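You operate a simulated robot arm through the tools that you are given. There is no shell and no other tool. Be economical: measure what you need, move in short steps, check, and stop when the job is done.

You run a simulated robot arm. Do the job below in one go: nothing can be reset, and whatever is moved stays where it is left.

Task
Set the left bin divider to 22 cm. Then set the right bin divider to 22 cm. Then turn the refund count knob to 4. Then turn the repair count knob to 2. Then set the centre bin divider to 22 cm. Then turn the resale count knob to 2. Then close the lower drawer. Then put one of the route markers from the shelf v27 on the band slot. Then take the brown parcel on the packing bench top and put it away on the black mat on the banding table. Then fetch the yellow wiping pad from the packing bench top and set it on the sorting table top. Then fetch the felt block and set it on the ledge of the wooden board. Then put the dust pad on the packing bench top away on the sorting table top. Then take the grey parcel on the packing bench top and put it away on the shelf v27. Then take the blue cleaning block from the labelling table top and leave it on the steel table top. Then take the cage card marked "depot" from the steel table top and put it on the top of the corner cabinet. Then open the waste bin lid. The order counts. Set down upright: brown parcel, felt block, grey parcel.

Only the result counts: the job must be done as asked and must still hold three seconds after the hand-in. Knocking over, shifting, dropping, spilling or breaking anything else fails it. Lids that push on must go on centred and level and be pressed home; caps that screw on are set level and turned clockwise until they are tight.

Robot
A 7-joint arm with a two-finger gripper on a trunk, on a base that drives. Base frame: it is fixed to the floor where the robot stands at the start and does not move with it; the origin is under the middle of the robot, x ahead of it, y to its left, z up. Units: mm, rad, N and s.
With the tool pointing down near the work surface it reaches from about 300 to 800 mm from the robot's upright axis, wherever it stands. Its first joint turns from -2.897 to 2.897 rad. Places, roughly: band slot (18x26 cm) [500, -2960, 800]; bin divider [600, -400, 400]; black mat on the banding table [600, -2600, 800]; brown parcel [-3000, -6000, 1000]; cage card [-5750, -1250, 750]; cleaning block [-5500, -2500, 1000]; dust pad (7x10x4 cm) [-3600, -5800, 900]; felt block (8x5x6 cm) [-4500, -5800, 900]; grey parcel [-3500, -5750, 1000]; ledge of the wooden board (18x18 cm) [-4040, -5920, 960]; lower drawer [300, -1400, 300]; refund count knob [300, -900, 800]; repair count knob [300, -500, 800]; resale count knob [300, -200, 800]; route marker [500, -1500, 750]; shelf V27 [600, -1600, 800]; sorting table top [-1300, -6100, 800]; steel table top [-5700, -700, 800]; top of the corner cabinet [-5800, -4000, 800]; waste bin lid [-5700, -4400, 700]; wiping pad [-4000, -5750, 1000]. Payload 2.45 kg.
The TCP is the grasp point between the finger pads, 27 mm short of the fingertips. In the tool frame z runs along the fingers and y along their closing line. Largest opening 80 mm; the body of the gripper starts 54 mm behind the TCP.
Orientation is that of the tool frame in the base frame, as a unit quaternion [x, y, z, w]. With the fingers straight down and closing along the base's y, the tool's x points along the base's -x, its y along +y and its z along -z.

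Tools
- The arm moves only by the tool play_rows. Its argument "increments" is a list of rows, each an object (a shift or turn left out is 0, a gripper value left out holds the last) with "slide": the shift along the tool's x, y, z in units of 20 mm (1.0 is 20 mm), a list of three; "rot": the turn, a rotation vector about the tool's x, y, z in units of 5 degrees (1.0 is 5 degrees), a list of three; "gripper": the finger opening in mm, from 0 to 80. In form: [{"slide": [dx, dy, dz], "rot": [ax, ay, az], "gripper": gripper}, ...]. A call has 1 to 20 rows; each row shifts and turns the commanded pose from where the row before left it, along the tool's axes as they then stand. A call with a number of a shift or a turn outside -1 to 1 is refused whole. Rows are played at 5 a second. More than 50 mm and 0.15 rad between two rows, or a gripper value outside its range, and nothing of the call is played. Where a pose cannot be reached the arm comes as near as it can. A force on the tool above 40 N (or 10 N above the force at the start of the call, whichever is more), or a blocked arm, ends the call early, and 0.2 s more pass. Each finger travels about 153 mm/s and halts on what it meets, pressing with about 29 N; the grip force reading is that of the motor and also rises with nothing between the fingers. The clock runs only during rows and for 0.2 s after the last one: add rows that do not move to give the fingers time. It gives the time, the measured TCP pose, the force on the tool (base axes), the opening and the grip force at its end, in the units of the frame above (readings bear some noise), with the torque about the TCP (base axes, N m) and any sound that the robot's microphone picked up.
- Cameras (640 x 400 px; columns grow to the right, rows downward): "scene" is now at [20.9, 81.4, 1585.7]; the picture's right is [-0.81, -0.58, 0.00], its down [-0.48, 0.68, -0.55] and it looks along [0.32, -0.45, -0.83] (base axes); focal length 265 px, centre (320, 200). "wrist" rides on the gripper at [63, 12, -79] in the tool frame; the picture's right is [-0.19, 0.98, 0.00], its down [-0.72, -0.14, -0.68] and it looks along [-0.67, -0.13, 0.73] (tool axes); focal length 226 px, centre (320, 200). There is no depth. A picture from a camera that has moved, and an enlarged one, comes with that camera's place and axes in the base frame and with its lens.
- get_image(camera): a new picture of that camera. The clock stands still meanwhile.
- slide_trunk(by): slides the trunk up (or, below 0, down) by that many mm; the arm and the scene camera ride with it, the base frame stays. It gives what a move gives, with no picture.
- drive_base(legs): drives the robot by 1 to 6 legs, each [ahead, turn to the left] in mm and rad, along the robot's own axes; the way and the turn of a leg run together, so that a leg with both is an arc; at most 1500 mm and 3.142 rad a leg. The arm and the cameras ride along, it lands a little off, and it stops where it bumps. It gives what a move gives.
- head_to(pan, tilt): turns the head with the scene camera to pan (to the left, within 2.094 rad either way) and tilt (down, from -0.506 to 1.204), counted from straight ahead of the robot. It gives what a move gives.
- close_up(camera, box): a new picture of the part [left, top, right, bottom] of that camera's present view, enlarged. The clock stands still meanwhile.
- sign_off(): hands the job in; it is judged then, once.

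Work in short steps. Places have to be worked out from the pictures, the camera data and where the tool is seen: move nearer, look again, correct. Check each grasp and each placing, and mend what went wrong. You have 567 turns and 360 pictures in all, those below and enlarged ones among them. Open the gripper and draw the arm clear of the work before you hand the job in, unless the task says otherwise.

The tools are called as a command line: name --argument value ..., lists and objects as JSON in quotes. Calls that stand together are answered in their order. play_rows: Moves the arm, as the interface text tells. Its arguments: {"type":"object","properties":{"increments":{"type":"array"}},"required":["increments"]} The other tools are called the same way: slide_trunk (by) slides the trunk up or down; drive_base (legs) drives the base; head_to (pan, tilt) turns the head that bears the scene camera; get_image (camera) takes a picture; close_up (camera, box) takes an enlarged picture of a part of a camera's view; sign_off () hands the job in.

At the start:

```text
t: 0.0
position: [206.9, -360.2, 1056.4]
orientation: [-0.002, 1.0, 0.0, 0.0]
contact_force: [1.0, 0.5, 0.7]
ft_torque: [-0.01, -0.01, 0.02]
opening: 80.0
gripper_force: 0.1
trunk travel left (down, up): [-225.0, 315.0]
robot x, y, heading: [-0.7, 1.1, 0.005]
head pan, tilt: [-0.951, 0.986]
```

scene: 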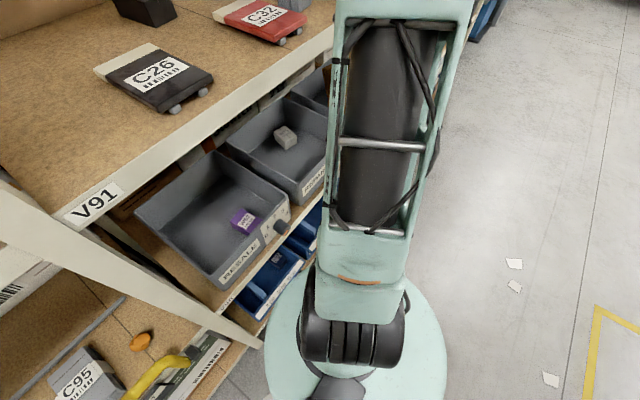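
wrist: 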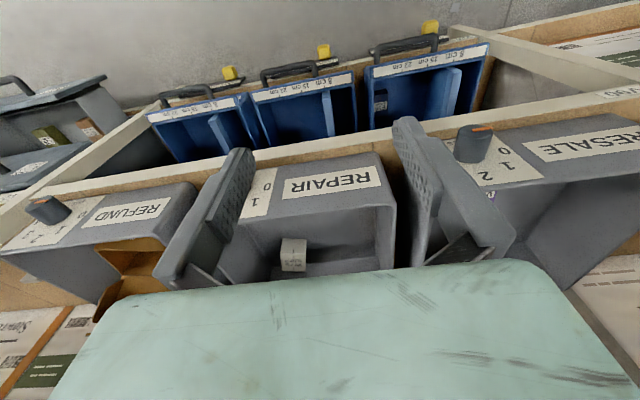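

I'll begin with a survey of the work area in front, tilting the head a little up and to the right.

head_to --pan -0.6 --tilt 0.8

get_image --camera "scene"

```text
t: 0.8
position: [206.0, -360.6, 1055.9]
orientation: [-0.002, 1.0, 0.0, 0.0]
contact_force: [-0.2, 0.0, 0.6]
ft_torque: [0.02, -0.02, 0.01]
opening: 80.2
gripper_force: 0.1
trunk travel left (down, up): [-225.0, 315.0]
robot x, y, heading: [2.5, 0.7, 0.002]
head pan, tilt: [-0.6, 0.799]
```

```text
357 pictures are left
camera scene: at [46.4, 93.3, 1599.8], right [-0.57, -0.82, 0.0], down [-0.59, 0.41, -0.7], along [0.57, -0.39, -0.72], focal length 265 px, centre (320, 200)
```

scene: 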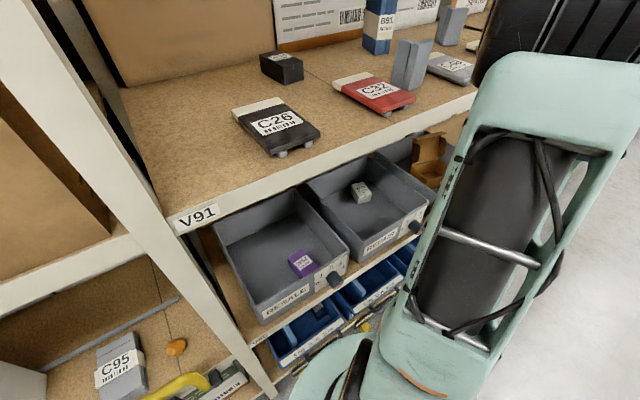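

close_up --camera "wrist" --box '[120, 20, 500, 260]'

```text
1.67 times, centred on (310, 140) of wrist
camera zoom: at [143.7, -348.4, 1136.1], right [0.19, 0.98, 0.0], down [0.72, -0.14, 0.68], along [0.67, -0.13, -0.73], focal length 377 px, centre (337, 300)
```

zoom: 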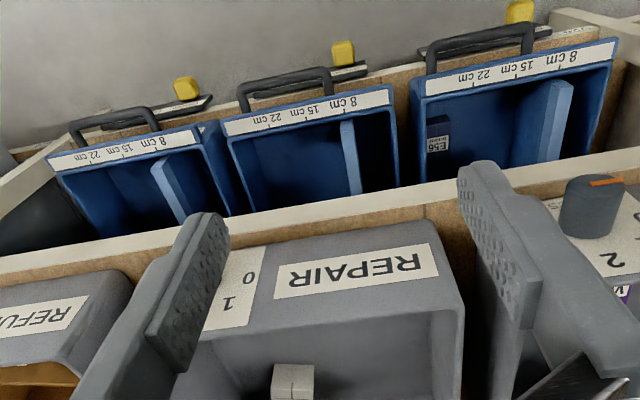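

I plan to face along -y, with the shelf on my left, so I can drive along it. I'll turn right 90° (the arm swings away from the shelf) and pan the head left to see the bins.

drive_base --legs '[[0, -1.5708]]'

head_to --pan 1.3 --tilt 0.9

get_image --camera "scene"

```text
t: 5.1
position: [-353.0, -218.2, 1056.6]
orientation: [0.695, 0.719, 0.0, 0.0]
contact_force: [0.4, -0.4, 0.5]
ft_torque: [0.0, 0.0, -0.01]
opening: 79.9
gripper_force: 0.0
trunk travel left (down, up): [-225.0, 315.0]
robot x, y, heading: [6.5, -0.5, -1.537]
head pan, tilt: [-0.6, 0.799]
```

```text
t: 7.0
position: [-353.7, -217.9, 1056.8]
orientation: [0.694, 0.72, 0.0, 0.001]
contact_force: [-0.8, 0.0, -0.7]
ft_torque: [-0.02, 0.02, 0.0]
opening: 79.9
gripper_force: 0.0
trunk travel left (down, up): [-225.0, 315.0]
robot x, y, heading: [2.1, -1.0, -1.545]
head pan, tilt: [1.3, 0.901]
```

```text
355 pictures are left
camera scene: at [212.1, 4.8, 1591.9], right [-0.24, -0.97, 0.0], down [-0.76, 0.19, -0.62], along [0.6, -0.15, -0.78], focal length 265 px, centre (320, 200)
```

scene: 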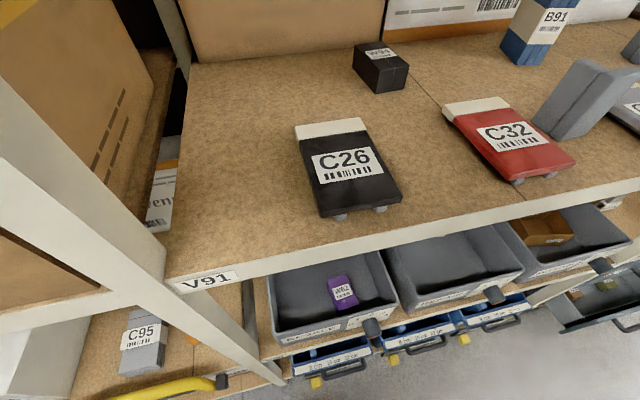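

close_up --camera "scene" --box '[270, 260, 640, 400]'

```text
1.73 times, centred on (455, 330) of scene
camera zoom: at [212.1, 4.8, 1591.9], right [-0.24, -0.97, 0.0], down [-0.76, 0.19, -0.62], along [0.6, -0.15, -0.78], focal length 459 px, centre (86, -25)
```

zoom: 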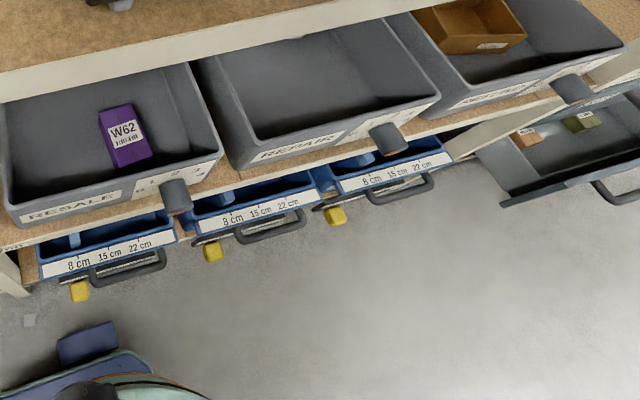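

The yellow tabs sit at the 8 cm marks on rails below the labels. I'll swing the arm counterclockwise around the trunk to my left-front side.

play_rows --increments '[{"slide": [-0.787, 0.447, 0], "rot": [0, 0, -0.5], "gripper": 0}, {"slide": [-0.787, 0.447, 0], "rot": [0, 0, -0.5]}, {"slide": [-0.787, 0.447, 0], "rot": [0, 0, -0.5]}, {"slide": [-0.787, 0.447, 0], "rot": [0, 0, -0.5]}, {"slide": [-0.787, 0.447, 0], "rot": [0, 0, -0.5]}, {"slide": [-0.787, 0.447, 0], "rot": [0, 0, -0.5]}, {"slide": [-0.787, 0.447, 0], "rot": [0, 0, -0.5]}, {"slide": [-0.787, 0.447, 0], "rot": [0, 0, -0.5]}, {"slide": [-0.787, 0.447, 0], "rot": [0, 0, -0.5]}, {"slide": [-0.787, 0.447, 0], "rot": [0, 0, -0.5]}, {"slide": [-0.787, 0.447, 0], "rot": [0, 0, -0.5]}, {"slide": [-0.787, 0.447, 0], "rot": [0, 0, -0.5]}, {"slide": [-0.787, 0.447, 0], "rot": [0, 0, -0.5]}, {"slide": [-0.787, 0.447, 0], "rot": [0, 0, -0.5]}, {"slide": [-0.787, 0.447, 0], "rot": [0, 0, -0.5]}, {"slide": [-0.787, 0.447, 0], "rot": [0, 0, -0.5]}, {"slide": [-0.787, 0.447, 0], "rot": [0, 0, -0.5]}, {"slide": [-0.787, 0.447, 0], "rot": [0, 0, -0.5]}]'

play_rows --increments '[{"slide": [-0.787, 0.447, 0], "rot": [0, 0, -0.5], "gripper": 0}, {"slide": [-0.787, 0.447, 0], "rot": [0, 0, -0.5]}, {"slide": [-0.787, 0.447, 0], "rot": [0, 0, -0.5]}, {"slide": [-0.787, 0.447, 0], "rot": [0, 0, -0.5]}, {"slide": [-0.787, 0.447, 0], "rot": [0, 0, -0.5]}, {"slide": [-0.787, 0.447, 0], "rot": [0, 0, -0.5]}, {"slide": [-0.787, 0.447, 0], "rot": [0, 0, -0.5]}, {"slide": [-0.787, 0.447, 0], "rot": [0, 0, -0.5]}, {"slide": [-0.787, 0.447, 0], "rot": [0, 0, -0.5]}, {"slide": [-0.787, 0.447, 0], "rot": [0, 0, -0.5]}, {"slide": [-0.787, 0.447, 0], "rot": [0, 0, -0.5]}, {"slide": [-0.787, 0.447, 0], "rot": [0, 0, -0.5]}, {"slide": [-0.787, 0.447, 0], "rot": [0, 0, -0.5]}, {"slide": [-0.787, 0.447, 0], "rot": [0, 0, -0.5]}]'

get_image --camera "wrist"

```text
t: 10.8
position: [-100.0, -409.2, 1055.4]
orientation: [0.367, 0.93, 0.0, 0.0]
contact_force: [0.3, 0.0, 0.0]
ft_torque: [-0.02, 0.0, -0.03]
opening: 0.1
gripper_force: 28.8
trunk travel left (down, up): [-225.0, 315.0]
robot x, y, heading: [-0.8, -3.1, -1.543]
head pan, tilt: [1.3, 0.901]
```

```text
t: 13.8
position: [148.6, -400.0, 1058.1]
orientation: [0.07, 0.998, 0.0, -0.001]
contact_force: [0.2, 0.5, -0.2]
ft_torque: [-0.01, -0.04, 0.0]
opening: 0.0
gripper_force: 29.1
trunk travel left (down, up): [-225.0, 315.0]
robot x, y, heading: [1.3, -0.4, -1.544]
head pan, tilt: [1.3, 0.901]
```

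```text
353 pictures are left
camera wrist: at [87.8, -378.4, 1137.8], right [0.33, 0.94, 0.0], down [0.69, -0.24, 0.68], along [0.64, -0.22, -0.73], focal length 226 px, centre (320, 200)
```

wrist: 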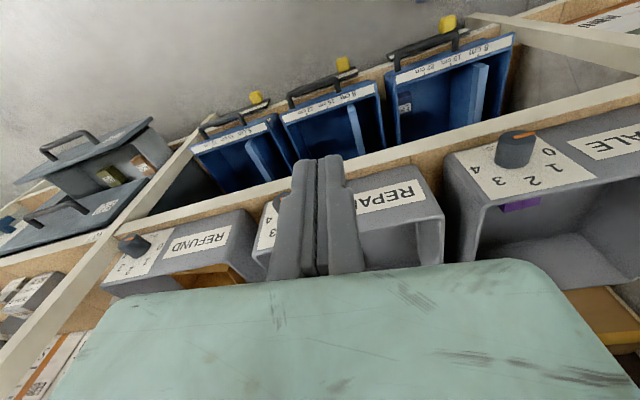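

I'll step the base away from the shelf, to about (-160, -330), still facing -y, and take a look.

drive_base --legs '[[0, -0.5], [350, 0], [0, 0.5]]'

head_to --pan 1.9 --tilt 0.9

get_image --camera "scene"

get_image --camera "wrist"

```text
t: 15.7
position: [-49.7, -432.8, 1057.5]
orientation: [0.297, 0.955, 0.0, -0.001]
contact_force: [-0.4, -0.6, -0.6]
ft_torque: [0.02, 0.03, 0.04]
opening: 0.0
gripper_force: 28.9
trunk travel left (down, up): [-225.0, 315.0]
robot x, y, heading: [0.3, -7.5, -1.83]
head pan, tilt: [1.3, 0.901]
stopped in leg 1: the robot was blocked; the commanded pose is now the measured one
```

```text
t: 16.7
position: [-48.8, -431.4, 1058.4]
orientation: [0.296, 0.955, 0.0, 0.0]
contact_force: [-0.2, 0.4, 0.0]
ft_torque: [0.0, 0.0, -0.03]
opening: 0.0
gripper_force: 28.8
trunk travel left (down, up): [-225.0, 315.0]
robot x, y, heading: [-4.0, -10.1, -1.837]
head pan, tilt: [1.901, 0.901]
```

```text
352 pictures are left
camera scene: at [213.0, -22.1, 1591.9], right [0.07, -1.0, 0.0], down [-0.78, -0.05, -0.62], along [0.62, 0.04, -0.78], focal length 265 px, centre (320, 200)
```

scene: 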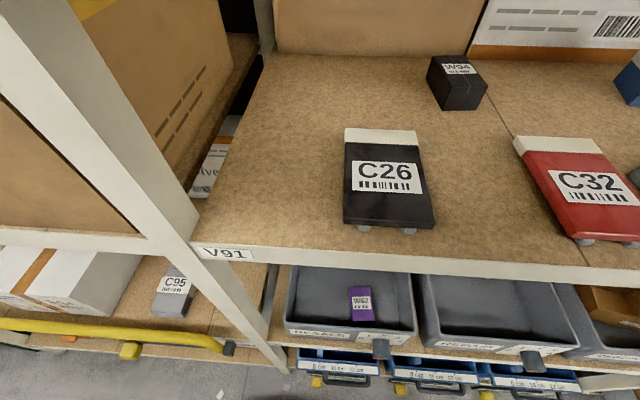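

```text
351 pictures are left
camera wrist: at [-93.5, -386.0, 1137.8], right [0.71, 0.7, 0.0], down [0.51, -0.52, 0.68], along [0.48, -0.49, -0.73], focal length 226 px, centre (320, 200)
```

wrist: 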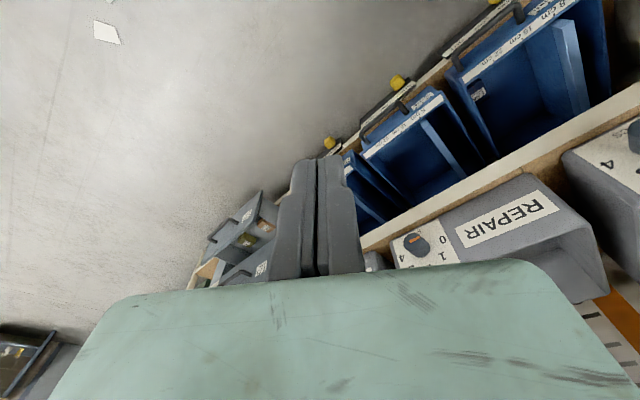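

Turning was blocked; I'll look down at what touches.

head_to --pan 1.4 --tilt 1.2

get_image --camera "scene"

head_to --pan 2.09 --tilt 1.2

get_image --camera "scene"

head_to --pan -2.0 --tilt 0.9

get_image --camera "scene"

```text
t: 17.6
position: [-49.1, -432.0, 1056.9]
orientation: [0.296, 0.955, -0.001, -0.001]
contact_force: [-0.1, -0.4, -0.7]
ft_torque: [-0.02, 0.04, -0.04]
opening: 0.1
gripper_force: 28.9
trunk travel left (down, up): [-225.0, 315.0]
robot x, y, heading: [1.5, -9.0, -1.829]
head pan, tilt: [1.4, 1.201]
```

```text
350 pictures are left
camera scene: at [188.7, -50.6, 1572.1], right [-0.42, -0.91, 0.0], down [-0.85, 0.39, -0.36], along [0.33, -0.15, -0.93], focal length 265 px, centre (320, 200)
```

scene: 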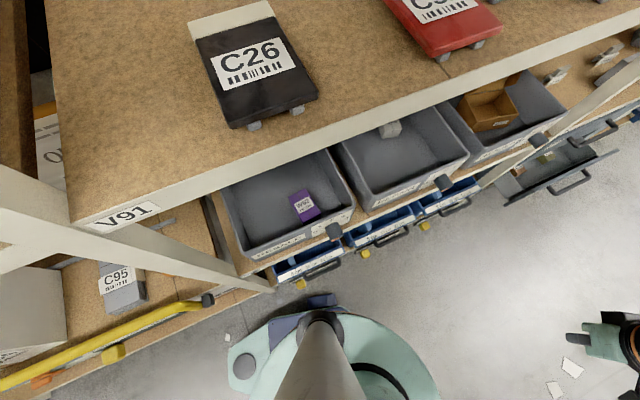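

```text
t: 18.7
position: [-47.7, -432.4, 1057.4]
orientation: [0.296, 0.955, 0.0, 0.0]
contact_force: [-0.7, -0.6, 0.3]
ft_torque: [-0.01, 0.0, -0.02]
opening: 0.0
gripper_force: 29.1
trunk travel left (down, up): [-225.0, 315.0]
robot x, y, heading: [-1.2, -10.9, -1.833]
head pan, tilt: [2.089, 1.201]
```

```text
349 pictures are left
camera scene: at [191.9, -13.0, 1572.1], right [0.26, -0.97, 0.0], down [-0.9, -0.24, -0.36], along [0.35, 0.09, -0.93], focal length 265 px, centre (320, 200)
```

scene: 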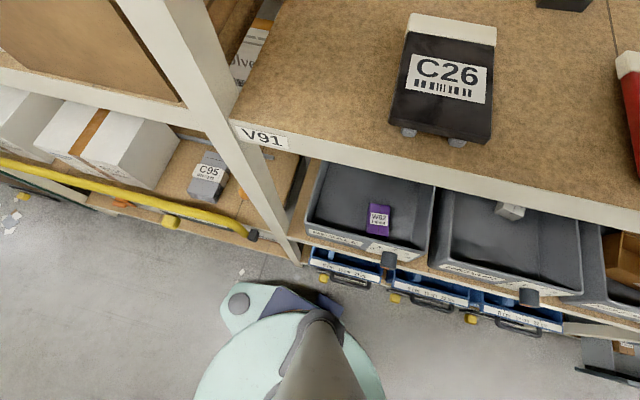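

```text
t: 22.0
position: [-47.9, -431.8, 1058.2]
orientation: [0.296, 0.955, 0.001, -0.001]
contact_force: [0.3, 1.2, -0.1]
ft_torque: [0.02, 0.02, 0.01]
opening: 0.0
gripper_force: 29.6
trunk travel left (down, up): [-225.0, 315.0]
robot x, y, heading: [-1.0, -12.1, -1.831]
head pan, tilt: [-2.0, 0.901]
```

```text
348 pictures are left
camera scene: at [79.5, 20.7, 1591.9], right [0.64, 0.77, 0.0], down [0.61, -0.5, -0.62], along [-0.48, 0.39, -0.78], focal length 265 px, centre (320, 200)
```

scene: 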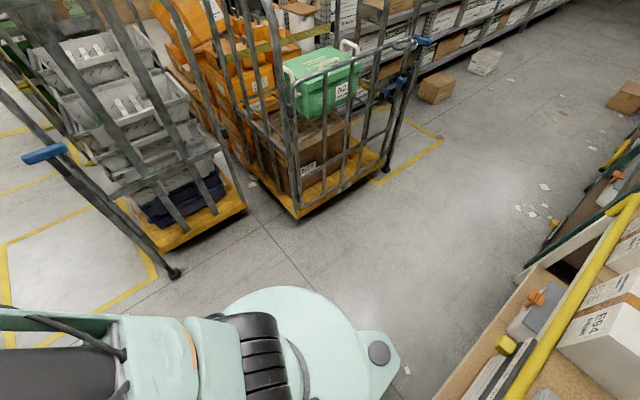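

head_to --pan -1.2 --tilt 0.8

get_image --camera "scene"

```text
t: 23.2
position: [-48.0, -432.0, 1057.1]
orientation: [0.296, 0.955, 0.001, 0.0]
contact_force: [-0.3, 0.8, 0.0]
ft_torque: [0.03, 0.0, -0.05]
opening: 0.0
gripper_force: 29.2
trunk travel left (down, up): [-225.0, 315.0]
robot x, y, heading: [-2.3, -11.2, -1.83]
head pan, tilt: [-1.201, 0.799]
```

```text
347 pictures are left
camera scene: at [57.6, -36.2, 1599.8], right [-0.11, 0.99, 0.0], down [0.71, 0.08, -0.7], along [-0.69, -0.08, -0.72], focal length 265 px, centre (320, 200)
```

scene: 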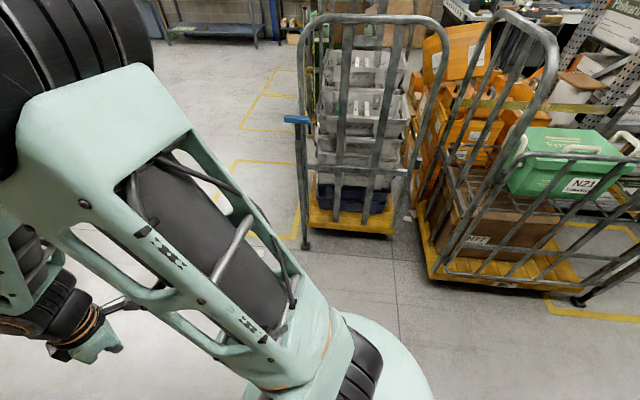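

I see no obvious contact, but the rear lobe is likely against the shelf side. I'll drive ahead along the current heading (away from the shelf) then turn on.

drive_base --legs '[[200, 0], [0, -0.25], [200, 0]]'

```text
t: 25.4
position: [-148.0, -616.5, 1058.2]
orientation: [0.349, 0.937, 0.0, 0.0]
contact_force: [0.3, -0.3, 0.7]
ft_torque: [-0.02, -0.01, -0.02]
opening: 0.4
gripper_force: 28.9
trunk travel left (down, up): [-225.0, 315.0]
robot x, y, heading: [-51.1, -203.7, -1.934]
head pan, tilt: [-1.201, 0.799]
stopped in leg 2: the robot was blocked; the commanded pose is now the measured one
```

head_to --pan 2.09 --tilt 1.2

get_image --camera "scene"

head_to --pan -0.7 --tilt 0.6

get_image --camera "scene"

```text
t: 28.2
position: [-147.7, -617.7, 1058.5]
orientation: [0.348, 0.937, 0.0, 0.0]
contact_force: [0.4, -0.6, 0.7]
ft_torque: [-0.04, 0.01, -0.03]
opening: 0.0
gripper_force: 28.8
trunk travel left (down, up): [-225.0, 315.0]
robot x, y, heading: [-54.9, -205.2, -1.933]
head pan, tilt: [2.089, 1.201]
```

```text
346 pictures are left
camera scene: at [138.6, -226.5, 1572.1], right [0.15, -0.99, 0.0], down [-0.92, -0.14, -0.36], along [0.36, 0.06, -0.93], focal length 265 px, centre (320, 200)
```

scene: 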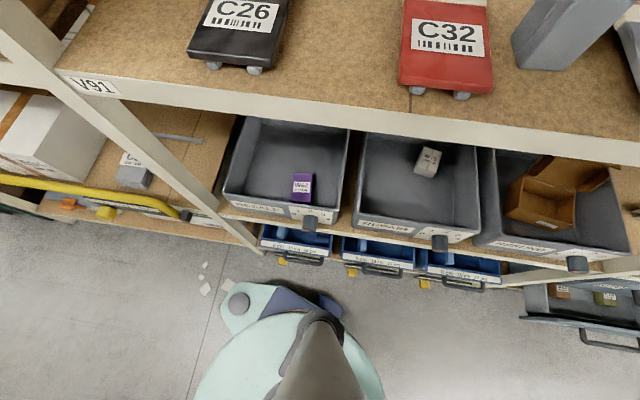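

```text
t: 30.7
position: [-148.7, -617.9, 1057.9]
orientation: [0.348, 0.937, 0.001, -0.001]
contact_force: [0.1, 0.5, 0.0]
ft_torque: [-0.01, 0.01, 0.01]
opening: 0.0
gripper_force: 29.1
trunk travel left (down, up): [-225.0, 315.0]
robot x, y, heading: [-55.9, -206.6, -1.93]
head pan, tilt: [-0.7, 0.6]
```

```text
345 pictures are left
camera scene: at [6.1, -278.2, 1616.6], right [-0.49, 0.87, 0.0], down [0.49, 0.28, -0.82], along [-0.72, -0.4, -0.57], focal length 265 px, centre (320, 200)
```

scene: 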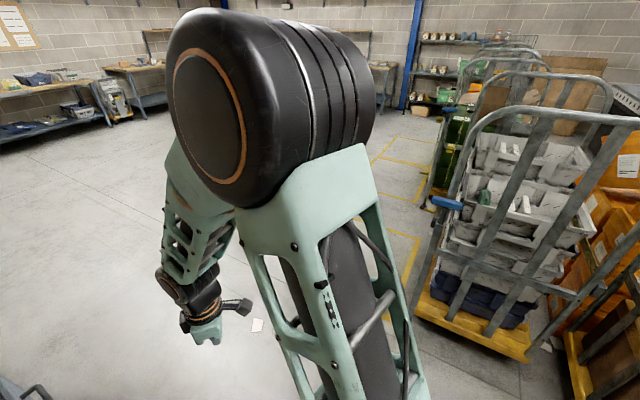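

drive_base --legs '[[150, 0], [0, -0.15]]'

```text
t: 32.7
position: [-232.7, -755.8, 1057.5]
orientation: [0.382, 0.924, 0.0, 0.0]
contact_force: [-0.6, -0.2, 0.7]
ft_torque: [0.01, 0.05, -0.01]
opening: 0.0
gripper_force: 29.2
trunk travel left (down, up): [-225.0, 315.0]
robot x, y, heading: [-111.2, -349.3, -1.947]
head pan, tilt: [-0.7, 0.6]
stopped in leg 2: the robot was blocked; the commanded pose is now the measured one
```

Odd: right turns stall though nothing is near. I'll test a left turn back to heading -1.57.

drive_base --legs '[[0, 0.376]]'

head_to --pan 1.57 --tilt 1.0

get_image --camera "scene"

```text
t: 34.2
position: [-72.4, -772.2, 1058.0]
orientation: [0.2, 0.98, -0.001, -0.001]
contact_force: [-0.6, -0.6, -0.5]
ft_torque: [0.0, 0.01, -0.01]
opening: 0.0
gripper_force: 28.8
trunk travel left (down, up): [-225.0, 315.0]
robot x, y, heading: [-109.6, -349.2, -1.567]
head pan, tilt: [-0.7, 0.6]
```

```text
t: 36.4
position: [-71.8, -772.0, 1057.2]
orientation: [0.199, 0.98, 0.0, 0.0]
contact_force: [-0.5, -0.1, 0.1]
ft_torque: [0.0, 0.0, -0.01]
opening: 0.0
gripper_force: 28.9
trunk travel left (down, up): [-225.0, 315.0]
robot x, y, heading: [-109.7, -348.2, -1.566]
head pan, tilt: [1.571, 1.0]
```

```text
344 pictures are left
camera scene: at [99.3, -329.9, 1584.7], right [0.0, -1.0, 0.0], down [-0.84, 0.0, -0.54], along [0.54, 0.0, -0.84], focal length 265 px, centre (320, 200)
```

scene: 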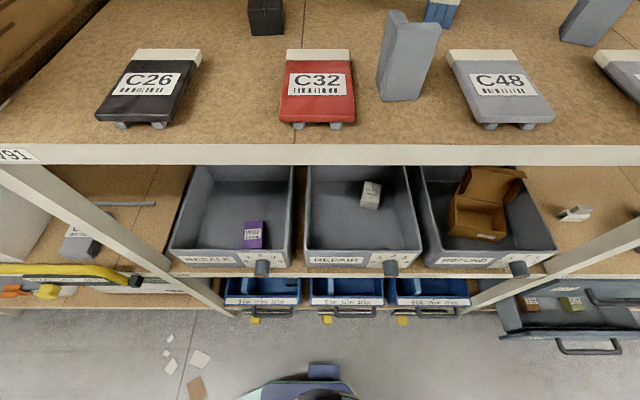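

Now well placed. Let me zoom on the blue bins and knobs.

close_up --camera "scene" --box '[210, 250, 490, 330]'

close_up --camera "scene" --box '[215, 270, 345, 330]'

```text
2.29 times, centred on (350, 290) of scene
camera zoom: at [99.3, -329.9, 1584.7], right [0.0, -1.0, 0.0], down [-0.84, 0.0, -0.54], along [0.54, 0.0, -0.84], focal length 606 px, centre (251, -6)
```

zoom: 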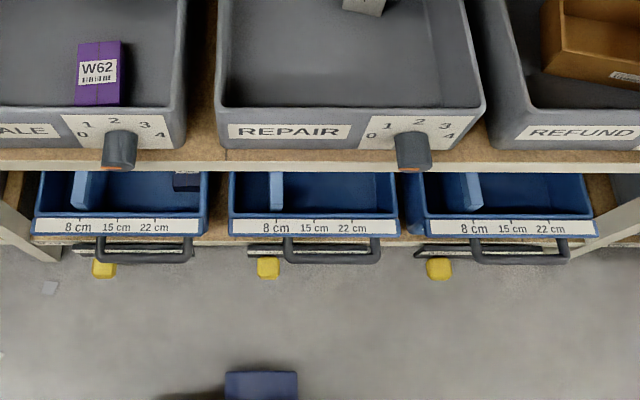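

```text
4.92 times, centred on (280, 300) of scene
camera zoom: at [99.3, -329.9, 1584.7], right [0.0, -1.0, 0.0], down [-0.84, 0.0, -0.54], along [0.54, 0.0, -0.84], focal length 1306 px, centre (517, -292)
```

zoom: 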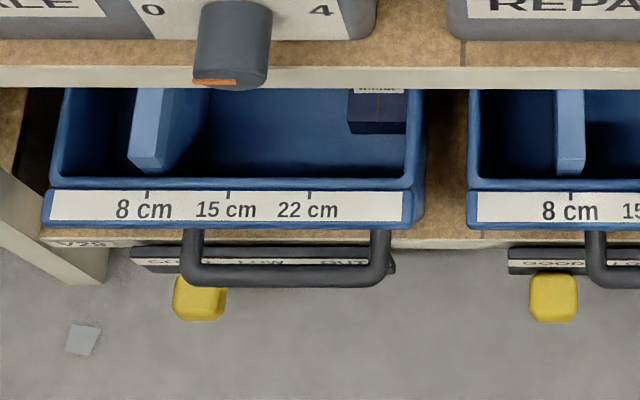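

The yellow tabs belong to stock sliders (GOOD/LOW/OUT); the dividers are the light-blue plates inside the bins (rim x≈351, z≈391; left plate y≈-6 → 22 cm tick y≈-149). I'll move the arm to the left-front and straighten its yaw, while lowering the trunk later.

play_rows --increments '[{"slide": [-0.55, 0.7, 0], "rot": [0, 0, -0.23]}, {"slide": [-0.55, 0.7, 0], "rot": [0, 0, -0.23]}, {"slide": [-0.57, 0.69, 0], "rot": [0, 0, -0.23]}, {"slide": [-0.59, 0.67, 0], "rot": [0, 0, -0.23]}, {"slide": [-0.61, 0.65, 0], "rot": [0, 0, -0.23]}, {"slide": [-0.62, 0.64, 0], "rot": [0, 0, -0.23]}, {"slide": [-0.63, 0.63, 0], "rot": [0, 0, -0.23]}, {"slide": [-0.64, 0.62, 0], "rot": [0, 0, -0.23]}, {"slide": [-0.65, 0.61, 0], "rot": [0, 0, -0.23]}, {"slide": [-0.66, 0.6, 0], "rot": [0, 0, -0.23]}, {"slide": [-0.67, 0.59, 0], "rot": [0, 0, -0.23]}, {"slide": [-0.68, 0.58, 0], "rot": [0, 0, -0.23]}, {"slide": [-0.69, 0.57, 0], "rot": [0, 0, -0.23]}, {"slide": [-0.7, 0.55, 0], "rot": [0, 0, -0.23]}, {"slide": [-0.71, 0.53, 0], "rot": [0, 0, -0.23]}, {"slide": [-0.72, 0.52, 0], "rot": [0, 0, -0.23]}, {"slide": [-0.73, 0.51, 0], "rot": [0, 0, -0.23]}, {"slide": [-0.74, 0.49, 0], "rot": [0, 0, -0.23]}, {"slide": [-0.75, 0.47, 0], "rot": [0, 0, -0.23]}, {"slide": [-0.76, 0.45, 0], "rot": [0, 0, -0.23]}]'

drive_base --legs '[[-560, 0]]'

slide_trunk --by -225

head_to --pan 1.3 --tilt 0.9

get_image --camera "scene"

get_image --camera "wrist"

```text
t: 40.5
position: [237.0, -597.4, 1059.0]
orientation: [0.001, 1.0, 0.001, 0.0]
contact_force: [0.0, -0.2, -0.4]
ft_torque: [0.0, 0.01, 0.02]
opening: 0.0
gripper_force: 28.5
trunk travel left (down, up): [-225.0, 315.0]
robot x, y, heading: [-111.1, -353.0, -1.568]
head pan, tilt: [1.571, 1.0]
```

```text
t: 43.8
position: [236.1, -35.9, 1059.0]
orientation: [-0.003, 1.0, 0.0, 0.0]
contact_force: [-0.1, 0.2, 0.0]
ft_torque: [-0.02, 0.03, 0.02]
opening: 0.0
gripper_force: 29.4
trunk travel left (down, up): [-225.0, 315.0]
robot x, y, heading: [-110.1, 212.4, -1.559]
head pan, tilt: [1.571, 1.0]
```

```text
t: 46.1
position: [235.0, -36.1, 832.7]
orientation: [-0.003, 1.0, 0.0, 0.001]
contact_force: [0.7, -0.3, 0.1]
ft_torque: [0.0, -0.03, 0.01]
opening: 0.0
gripper_force: 28.6
trunk travel left (down, up): [0.0, 540.0]
robot x, y, heading: [-111.5, 210.8, -1.563]
head pan, tilt: [1.571, 1.0]
```

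```text
t: 46.9
position: [235.0, -36.4, 833.0]
orientation: [-0.002, 1.0, 0.0, 0.0]
contact_force: [0.0, 0.7, 0.5]
ft_torque: [0.02, 0.0, -0.05]
opening: 0.0
gripper_force: 28.8
trunk travel left (down, up): [0.0, 540.0]
robot x, y, heading: [-112.6, 204.8, -1.565]
head pan, tilt: [1.3, 0.901]
```

```text
341 pictures are left
camera scene: at [99.5, 210.1, 1366.8], right [-0.26, -0.97, 0.0], down [-0.76, 0.2, -0.62], along [0.6, -0.16, -0.78], focal length 265 px, centre (320, 200)
```

scene: 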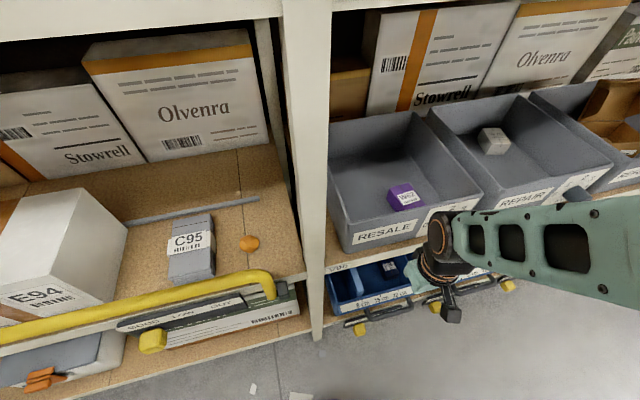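

```text
340 pictures are left
camera wrist: at [173.2, -24.1, 913.5], right [0.19, 0.98, 0.0], down [0.72, -0.14, 0.68], along [0.67, -0.13, -0.73], focal length 226 px, centre (320, 200)
```

wrist: 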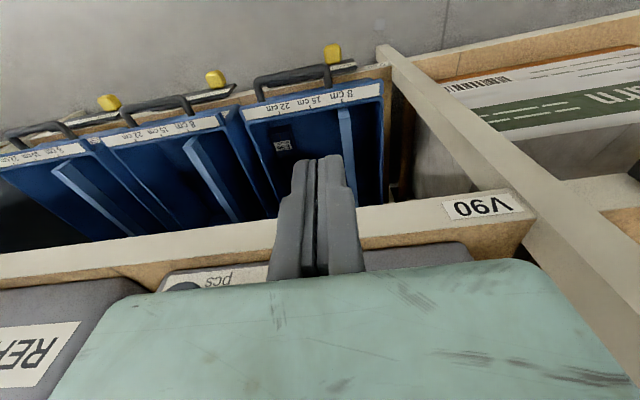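

Lower in front of the bins first, opening the gripper, then tilt forward 45°.

play_rows --increments '[{"slide": [0, 0, 1], "gripper": 80}, {"slide": [0, 0, 1]}, {"slide": [0, 0, 1]}, {"slide": [0, 0, 1]}, {"slide": [0, 0, 1]}, {"slide": [0, 0, 1]}, {"slide": [0, 0, 1]}, {"slide": [0, 0, 1]}, {"slide": [0, 0, 1]}, {"slide": [0, 0, 1]}, {"rot": [0, -1, 0]}, {"rot": [0, -1, 0]}, {"rot": [0, -1, 0]}, {"rot": [0, -1, 0]}, {"rot": [0, -1, 0]}, {"rot": [0, -1, 0]}, {"rot": [0, -1, 0]}, {"rot": [0, -1, 0]}, {"rot": [0, -1, 0]}]'

get_image --camera "wrist"

```text
t: 50.9
position: [236.6, -37.1, 633.7]
orientation: [-0.003, 0.924, 0.002, 0.383]
contact_force: [0.2, 0.4, -0.1]
ft_torque: [-0.04, 0.02, -0.03]
opening: 79.7
gripper_force: 0.1
trunk travel left (down, up): [0.0, 540.0]
robot x, y, heading: [-110.5, 210.5, -1.564]
head pan, tilt: [1.3, 0.901]
```

```text
339 pictures are left
camera wrist: at [135.7, -24.1, 645.8], right [0.13, 0.98, 0.14], down [0.03, -0.14, 0.99], along [0.99, -0.13, -0.04], focal length 226 px, centre (320, 200)
```

wrist: 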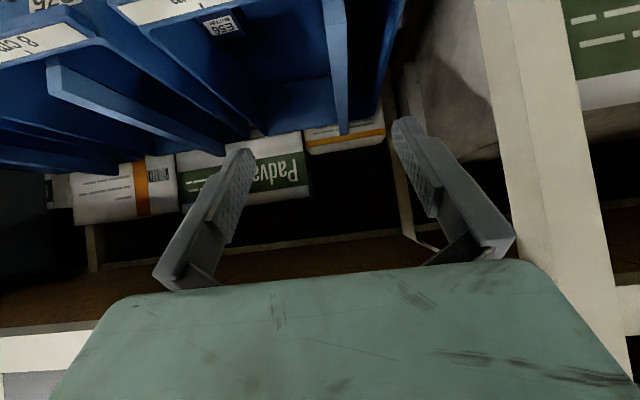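

play_rows --increments '[{"slide": [0.25, 0.155, 0.91]}, {"slide": [0.25, 0.155, 0.91]}, {"slide": [0.25, 0.155, 0.91]}, {"slide": [0.25, 0.155, 0.91]}, {"slide": [0.25, 0.155, 0.91]}, {"slide": [0.25, 0.155, 0.91]}, {"slide": [0.25, 0.155, 0.91]}, {"slide": [0.25, 0.155, 0.91]}, {"slide": [0.25, 0.155, 0.91]}, {"slide": [0.25, 0.155, 0.91]}]'

get_image --camera "wrist"

head_to --pan 1.1 --tilt 1.0

get_image --camera "scene"

```text
t: 53.1
position: [327.5, -2.7, 468.5]
orientation: [-0.003, 0.924, 0.001, 0.382]
contact_force: [0.8, 0.9, -0.9]
ft_torque: [0.0, 0.0, -0.01]
opening: 80.0
gripper_force: 0.1
trunk travel left (down, up): [0.0, 540.0]
robot x, y, heading: [-114.6, 210.6, -1.558]
head pan, tilt: [1.3, 0.901]
```

```text
338 pictures are left
camera wrist: at [227.3, 9.1, 480.4], right [0.13, 0.98, 0.14], down [0.03, -0.14, 0.99], along [0.99, -0.13, -0.04], focal length 226 px, centre (320, 200)
```

wrist: 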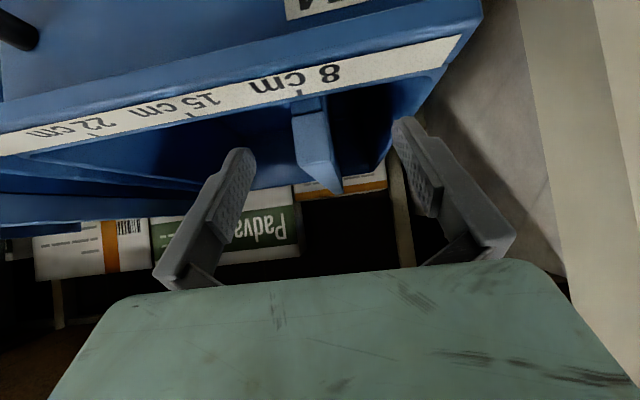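

```text
t: 53.8
position: [327.7, -3.0, 469.1]
orientation: [-0.002, 0.924, 0.002, 0.382]
contact_force: [0.0, 1.4, -0.2]
ft_torque: [0.02, 0.0, -0.01]
opening: 80.1
gripper_force: 0.1
trunk travel left (down, up): [0.0, 540.0]
robot x, y, heading: [-111.9, 207.4, -1.56]
head pan, tilt: [1.1, 1.0]
```

```text
337 pictures are left
camera scene: at [89.0, 198.5, 1359.6], right [-0.45, -0.9, 0.0], down [-0.75, 0.38, -0.54], along [0.48, -0.24, -0.84], focal length 265 px, centre (320, 200)
```

scene: 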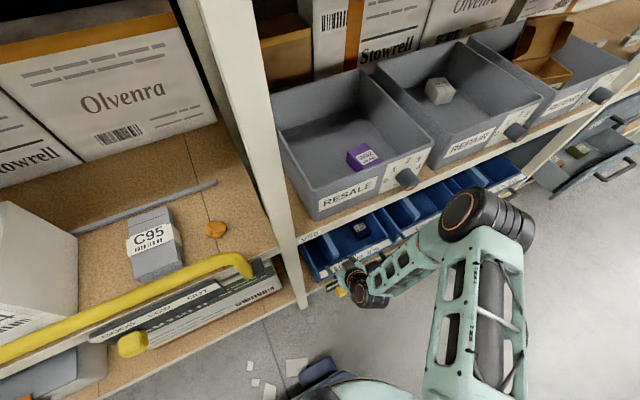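

The divider's front end is seen above the rim at about (370, -8, 440), between my fingers. I'll advance and close on it.

play_rows --increments '[{"slide": [-0.25, -0.07, 0.94]}, {"slide": [-0.25, -0.07, 0.94]}, {"slide": [-0.25, -0.07, 0.94]}, {"slide": [-0.25, -0.07, 0.94]}]'

get_image --camera "wrist"

```text
t: 54.8
position: [396.6, -9.5, 430.6]
orientation: [-0.003, 0.924, 0.002, 0.382]
contact_force: [1.0, -0.3, 0.0]
ft_torque: [-0.03, 0.02, 0.0]
opening: 79.8
gripper_force: 0.0
trunk travel left (down, up): [0.0, 540.0]
robot x, y, heading: [-118.2, 208.0, -1.56]
head pan, tilt: [1.1, 1.0]
```

```text
336 pictures are left
camera wrist: at [296.5, 1.7, 443.4], right [0.13, 0.98, 0.14], down [0.03, -0.14, 0.99], along [0.99, -0.12, -0.04], focal length 226 px, centre (320, 200)
```

wrist: 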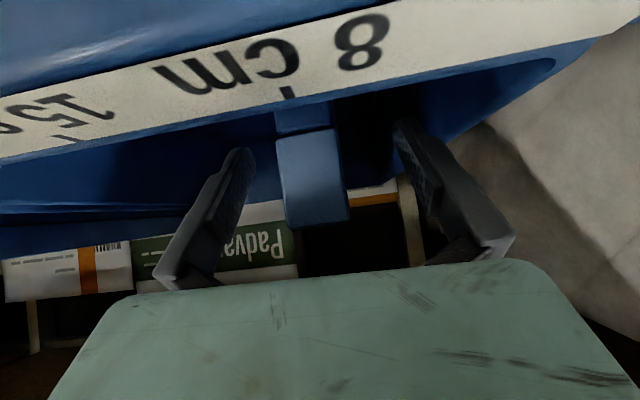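

play_rows --increments '[{"gripper": 0}, {}, {}, {}]'

```text
t: 55.8
position: [396.4, -11.1, 431.3]
orientation: [-0.002, 0.924, 0.001, 0.383]
contact_force: [2.2, 0.2, -3.2]
ft_torque: [-1.18, 0.14, -1.63]
opening: 24.1
gripper_force: 45.3
trunk travel left (down, up): [0.0, 540.0]
robot x, y, heading: [-115.1, 210.3, -1.563]
head pan, tilt: [1.1, 1.0]
```

play_rows --increments '[{"slide": [0, -1, 0]}, {"slide": [0, -1, 0]}, {"slide": [0, -1, 0]}, {"slide": [0, -1, 0]}, {"slide": [0, -1, 0]}, {"slide": [0, -1, 0]}, {"slide": [0, -1, 0]}]'

get_image --camera "wrist"

```text
t: 57.4
position: [396.5, -150.8, 431.4]
orientation: [-0.002, 0.924, 0.001, 0.383]
contact_force: [-10.3, 1.4, 10.4]
ft_torque: [-1.27, 0.14, -1.92]
opening: 23.8
gripper_force: 44.6
trunk travel left (down, up): [0.0, 540.0]
robot x, y, heading: [-112.2, 206.7, -1.562]
head pan, tilt: [1.1, 1.0]
```

```text
335 pictures are left
camera wrist: at [296.1, -138.6, 443.2], right [0.13, 0.98, 0.14], down [0.03, -0.14, 0.99], along [0.99, -0.13, -0.04], focal length 226 px, centre (320, 200)
```

wrist: 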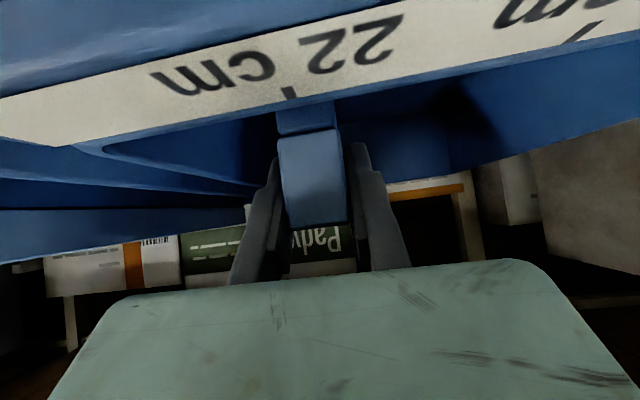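

Tick and plate line up as before at the 22 mark. Release, retreat and check.

play_rows --increments '[{"gripper": 80}, {}, {}, {"slide": [0.25, 0, -0.94]}, {"slide": [0.25, 0, -0.94]}, {"slide": [0.25, 0, -0.94]}, {"slide": [0.25, 0, -0.94]}, {"slide": [0, 0, -1]}]'

get_image --camera "wrist"

```text
t: 59.2
position: [314.9, -150.0, 482.9]
orientation: [-0.003, 0.924, 0.002, 0.383]
contact_force: [0.3, 0.0, 0.2]
ft_torque: [0.0, 0.03, -0.04]
opening: 79.8
gripper_force: 0.1
trunk travel left (down, up): [0.0, 540.0]
robot x, y, heading: [-111.0, 208.8, -1.559]
head pan, tilt: [1.1, 1.0]
```

```text
334 pictures are left
camera wrist: at [214.3, -137.8, 495.4], right [0.13, 0.98, 0.14], down [0.03, -0.14, 0.99], along [0.99, -0.12, -0.04], focal length 226 px, centre (320, 200)
```

wrist: 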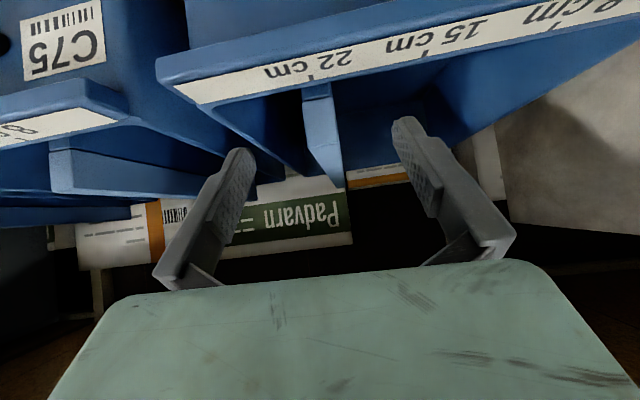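

Left divider done. Back off and drive forward 605 mm to the right bin.

play_rows --increments '[{"slide": [0, 0, -1]}, {"slide": [0, 0, -1]}]'

drive_base --legs '[[605, 0]]'

get_image --camera "wrist"

```text
t: 59.8
position: [289.6, -149.7, 510.0]
orientation: [-0.002, 0.924, 0.001, 0.383]
contact_force: [0.0, 0.2, 0.5]
ft_torque: [0.02, 0.0, 0.02]
opening: 80.0
gripper_force: 0.0
trunk travel left (down, up): [0.0, 540.0]
robot x, y, heading: [-111.2, 210.0, -1.566]
head pan, tilt: [1.1, 1.0]
```

```text
t: 63.3
position: [288.1, -764.4, 510.8]
orientation: [0.001, 0.924, 0.0, 0.383]
contact_force: [-0.1, 0.2, 0.4]
ft_torque: [-0.01, 0.0, -0.01]
opening: 80.1
gripper_force: 0.0
trunk travel left (down, up): [0.0, 540.0]
robot x, y, heading: [-113.2, -399.0, -1.573]
head pan, tilt: [1.1, 1.0]
```

```text
333 pictures are left
camera wrist: at [187.4, -751.4, 522.7], right [0.14, 0.98, 0.14], down [0.02, -0.14, 0.99], along [0.99, -0.14, -0.04], focal length 226 px, centre (320, 200)
```

wrist: 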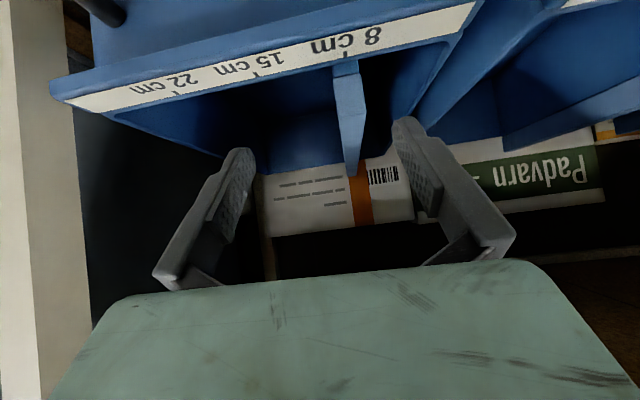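

play_rows --increments '[{"slide": [-0.146, 0.15, 0.943]}, {"slide": [-0.146, 0.15, 0.943]}, {"slide": [-0.146, 0.15, 0.943]}, {"slide": [-0.146, 0.15, 0.943]}, {"slide": [-0.146, 0.15, 0.943]}, {"slide": [-0.146, 0.15, 0.943]}, {"slide": [-0.146, 0.15, 0.943]}]'

get_image --camera "wrist"

```text
t: 64.9
position: [395.6, -745.0, 433.5]
orientation: [0.002, 0.924, 0.0, 0.383]
contact_force: [0.6, 0.5, -0.4]
ft_torque: [0.03, -0.01, -0.02]
opening: 80.0
gripper_force: 0.1
trunk travel left (down, up): [0.0, 540.0]
robot x, y, heading: [-110.3, -400.7, -1.57]
head pan, tilt: [1.1, 1.0]
```

```text
332 pictures are left
camera wrist: at [296.1, -732.0, 444.0], right [0.14, 0.98, 0.14], down [0.02, -0.14, 0.99], along [0.99, -0.14, -0.04], focal length 226 px, centre (320, 200)
```

wrist: 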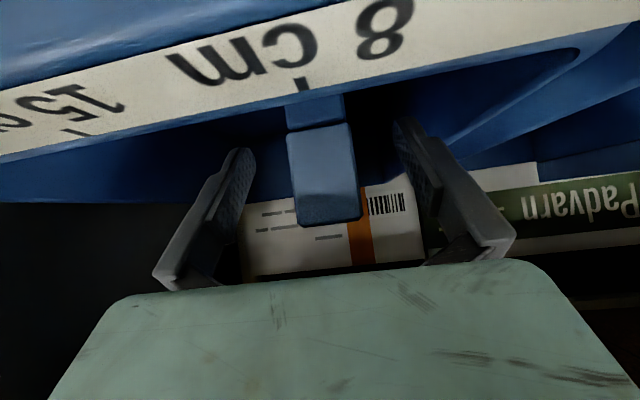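

play_rows --increments '[{"gripper": 0}, {}, {}, {}]'

get_image --camera "wrist"

```text
t: 65.9
position: [395.1, -744.6, 431.3]
orientation: [0.001, 0.924, 0.001, 0.383]
contact_force: [1.2, 3.0, -5.7]
ft_torque: [-0.2, -0.92, 0.2]
opening: 23.6
gripper_force: 44.7
trunk travel left (down, up): [0.0, 540.0]
robot x, y, heading: [-113.1, -399.0, -1.57]
head pan, tilt: [1.1, 1.0]
```

```text
331 pictures are left
camera wrist: at [295.9, -731.4, 443.7], right [0.14, 0.98, 0.14], down [0.03, -0.14, 0.99], along [0.99, -0.13, -0.04], focal length 226 px, centre (320, 200)
```

wrist: 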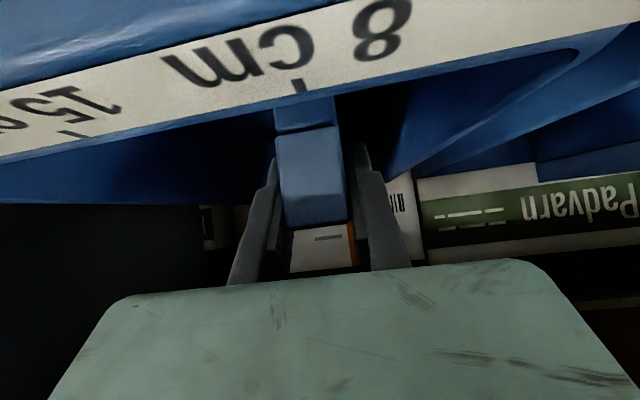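

play_rows --increments '[{"slide": [0, -0.98, 0]}, {"slide": [0, -0.98, 0]}, {"slide": [0, -0.98, 0]}, {"slide": [0, -0.98, 0]}, {"slide": [0, -0.98, 0]}, {"slide": [0, -0.98, 0]}, {"slide": [0, -0.98, 0]}]'

get_image --camera "wrist"

```text
t: 67.5
position: [394.5, -880.8, 432.6]
orientation: [0.003, 0.923, -0.001, 0.384]
contact_force: [3.5, 8.0, 0.4]
ft_torque: [-0.71, 0.44, -0.78]
opening: 23.5
gripper_force: 44.9
trunk travel left (down, up): [0.0, 540.0]
robot x, y, heading: [-109.0, -404.0, -1.574]
head pan, tilt: [1.1, 1.0]
```

```text
330 pictures are left
camera wrist: at [294.5, -867.7, 443.8], right [0.14, 0.98, 0.14], down [0.02, -0.14, 0.99], along [0.99, -0.14, -0.04], focal length 226 px, centre (320, 200)
```

wrist: 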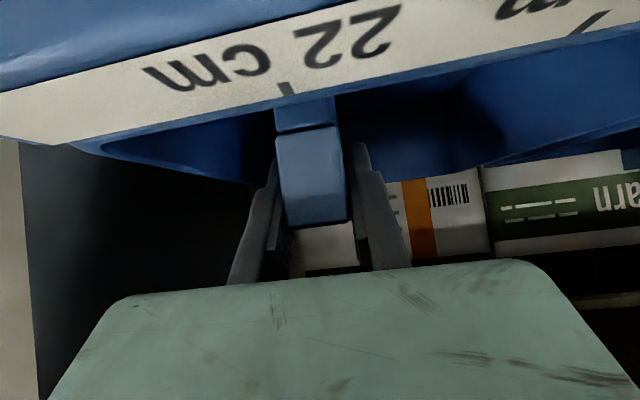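

Tick is at column 286, matching the reference view. Release and retreat.

play_rows --increments '[{"gripper": 80}, {}, {}, {"slide": [0.25, 0, -0.94]}, {"slide": [0.25, 0, -0.94]}, {"slide": [0.25, 0, -0.94]}, {"slide": [0.25, 0, -0.94]}, {"slide": [0, 0, -1]}, {"slide": [0, 0, -1]}, {"slide": [0, 0, -1]}]'

get_image --camera "wrist"

```text
t: 69.7
position: [284.6, -881.8, 514.1]
orientation: [0.002, 0.924, 0.0, 0.383]
contact_force: [-0.2, 0.5, -0.6]
ft_torque: [0.0, 0.01, 0.0]
opening: 79.9
gripper_force: 0.0
trunk travel left (down, up): [0.0, 540.0]
robot x, y, heading: [-111.9, -404.1, -1.571]
head pan, tilt: [1.1, 1.0]
```

```text
329 pictures are left
camera wrist: at [184.4, -868.9, 525.3], right [0.14, 0.98, 0.14], down [0.03, -0.14, 0.99], along [0.99, -0.13, -0.04], focal length 226 px, centre (320, 200)
```

wrist: 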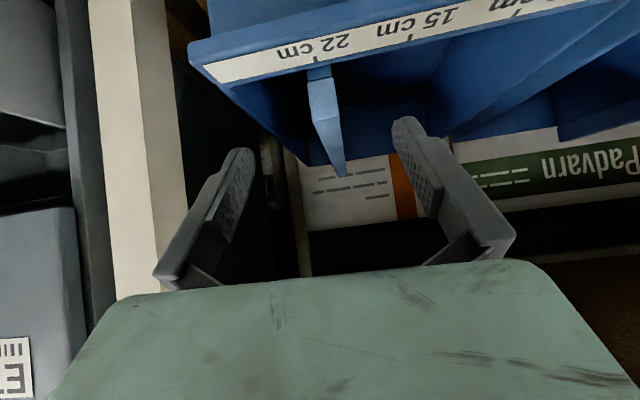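

Right divider done. Back away in -x, raise the trunk, and view the knobs.

play_rows --increments '[{"slide": [0.707, 0, -0.707]}, {"slide": [0.707, 0, -0.707]}, {"slide": [0.707, 0, -0.707]}, {"slide": [0.707, 0, -0.707]}, {"slide": [0.707, 0, -0.707], "gripper": 60}]'

slide_trunk --by 320

get_image --camera "wrist"

head_to --pan 1.3 --tilt 0.8

get_image --camera "scene"

```text
t: 70.9
position: [186.2, -880.7, 513.4]
orientation: [0.001, 0.924, -0.001, 0.383]
contact_force: [0.4, 0.5, -0.1]
ft_torque: [-0.01, -0.02, 0.01]
opening: 59.9
gripper_force: 0.0
trunk travel left (down, up): [0.0, 540.0]
robot x, y, heading: [-113.8, -403.0, -1.568]
head pan, tilt: [1.1, 1.0]
```

```text
t: 74.0
position: [184.8, -879.9, 833.5]
orientation: [0.001, 0.924, 0.0, 0.383]
contact_force: [-0.3, 0.3, 0.0]
ft_torque: [0.03, -0.01, 0.01]
opening: 60.1
gripper_force: 0.1
trunk travel left (down, up): [-320.0, 220.0]
robot x, y, heading: [-109.9, -401.8, -1.573]
head pan, tilt: [1.1, 1.0]
```

```text
328 pictures are left
camera wrist: at [85.0, -867.3, 845.3], right [0.14, 0.98, 0.14], down [0.02, -0.14, 0.99], along [0.99, -0.14, -0.04], focal length 226 px, centre (320, 200)
```

wrist: 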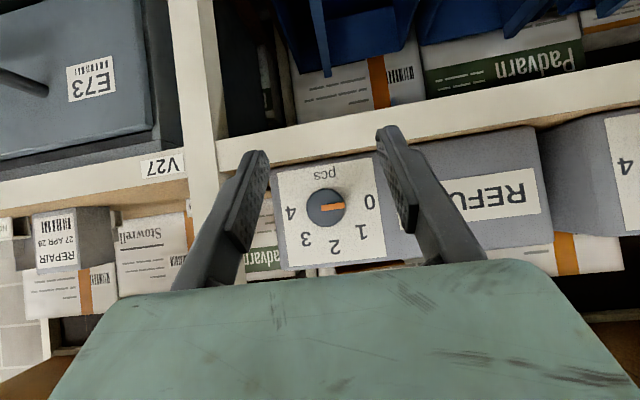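

```text
t: 74.8
position: [184.4, -879.9, 834.6]
orientation: [0.001, 0.924, 0.0, 0.383]
contact_force: [1.0, -0.4, 0.7]
ft_torque: [0.01, 0.0, 0.01]
opening: 60.0
gripper_force: 0.1
trunk travel left (down, up): [-320.0, 220.0]
robot x, y, heading: [-107.7, -405.4, -1.567]
head pan, tilt: [1.3, 0.799]
```

```text
327 pictures are left
camera scene: at [106.9, -404.0, 1694.7], right [-0.27, -0.96, 0.0], down [-0.69, 0.19, -0.7], along [0.67, -0.19, -0.72], focal length 265 px, centre (320, 200)
```

scene: 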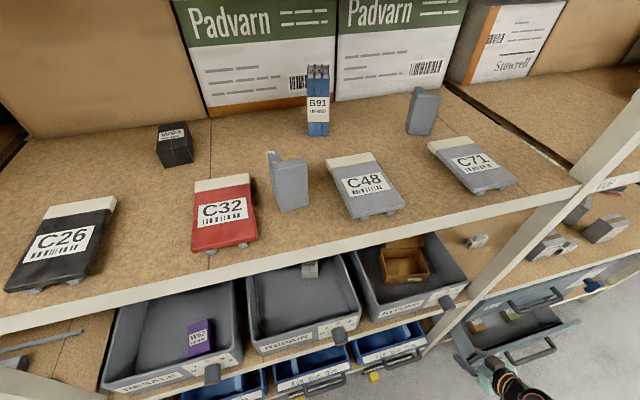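

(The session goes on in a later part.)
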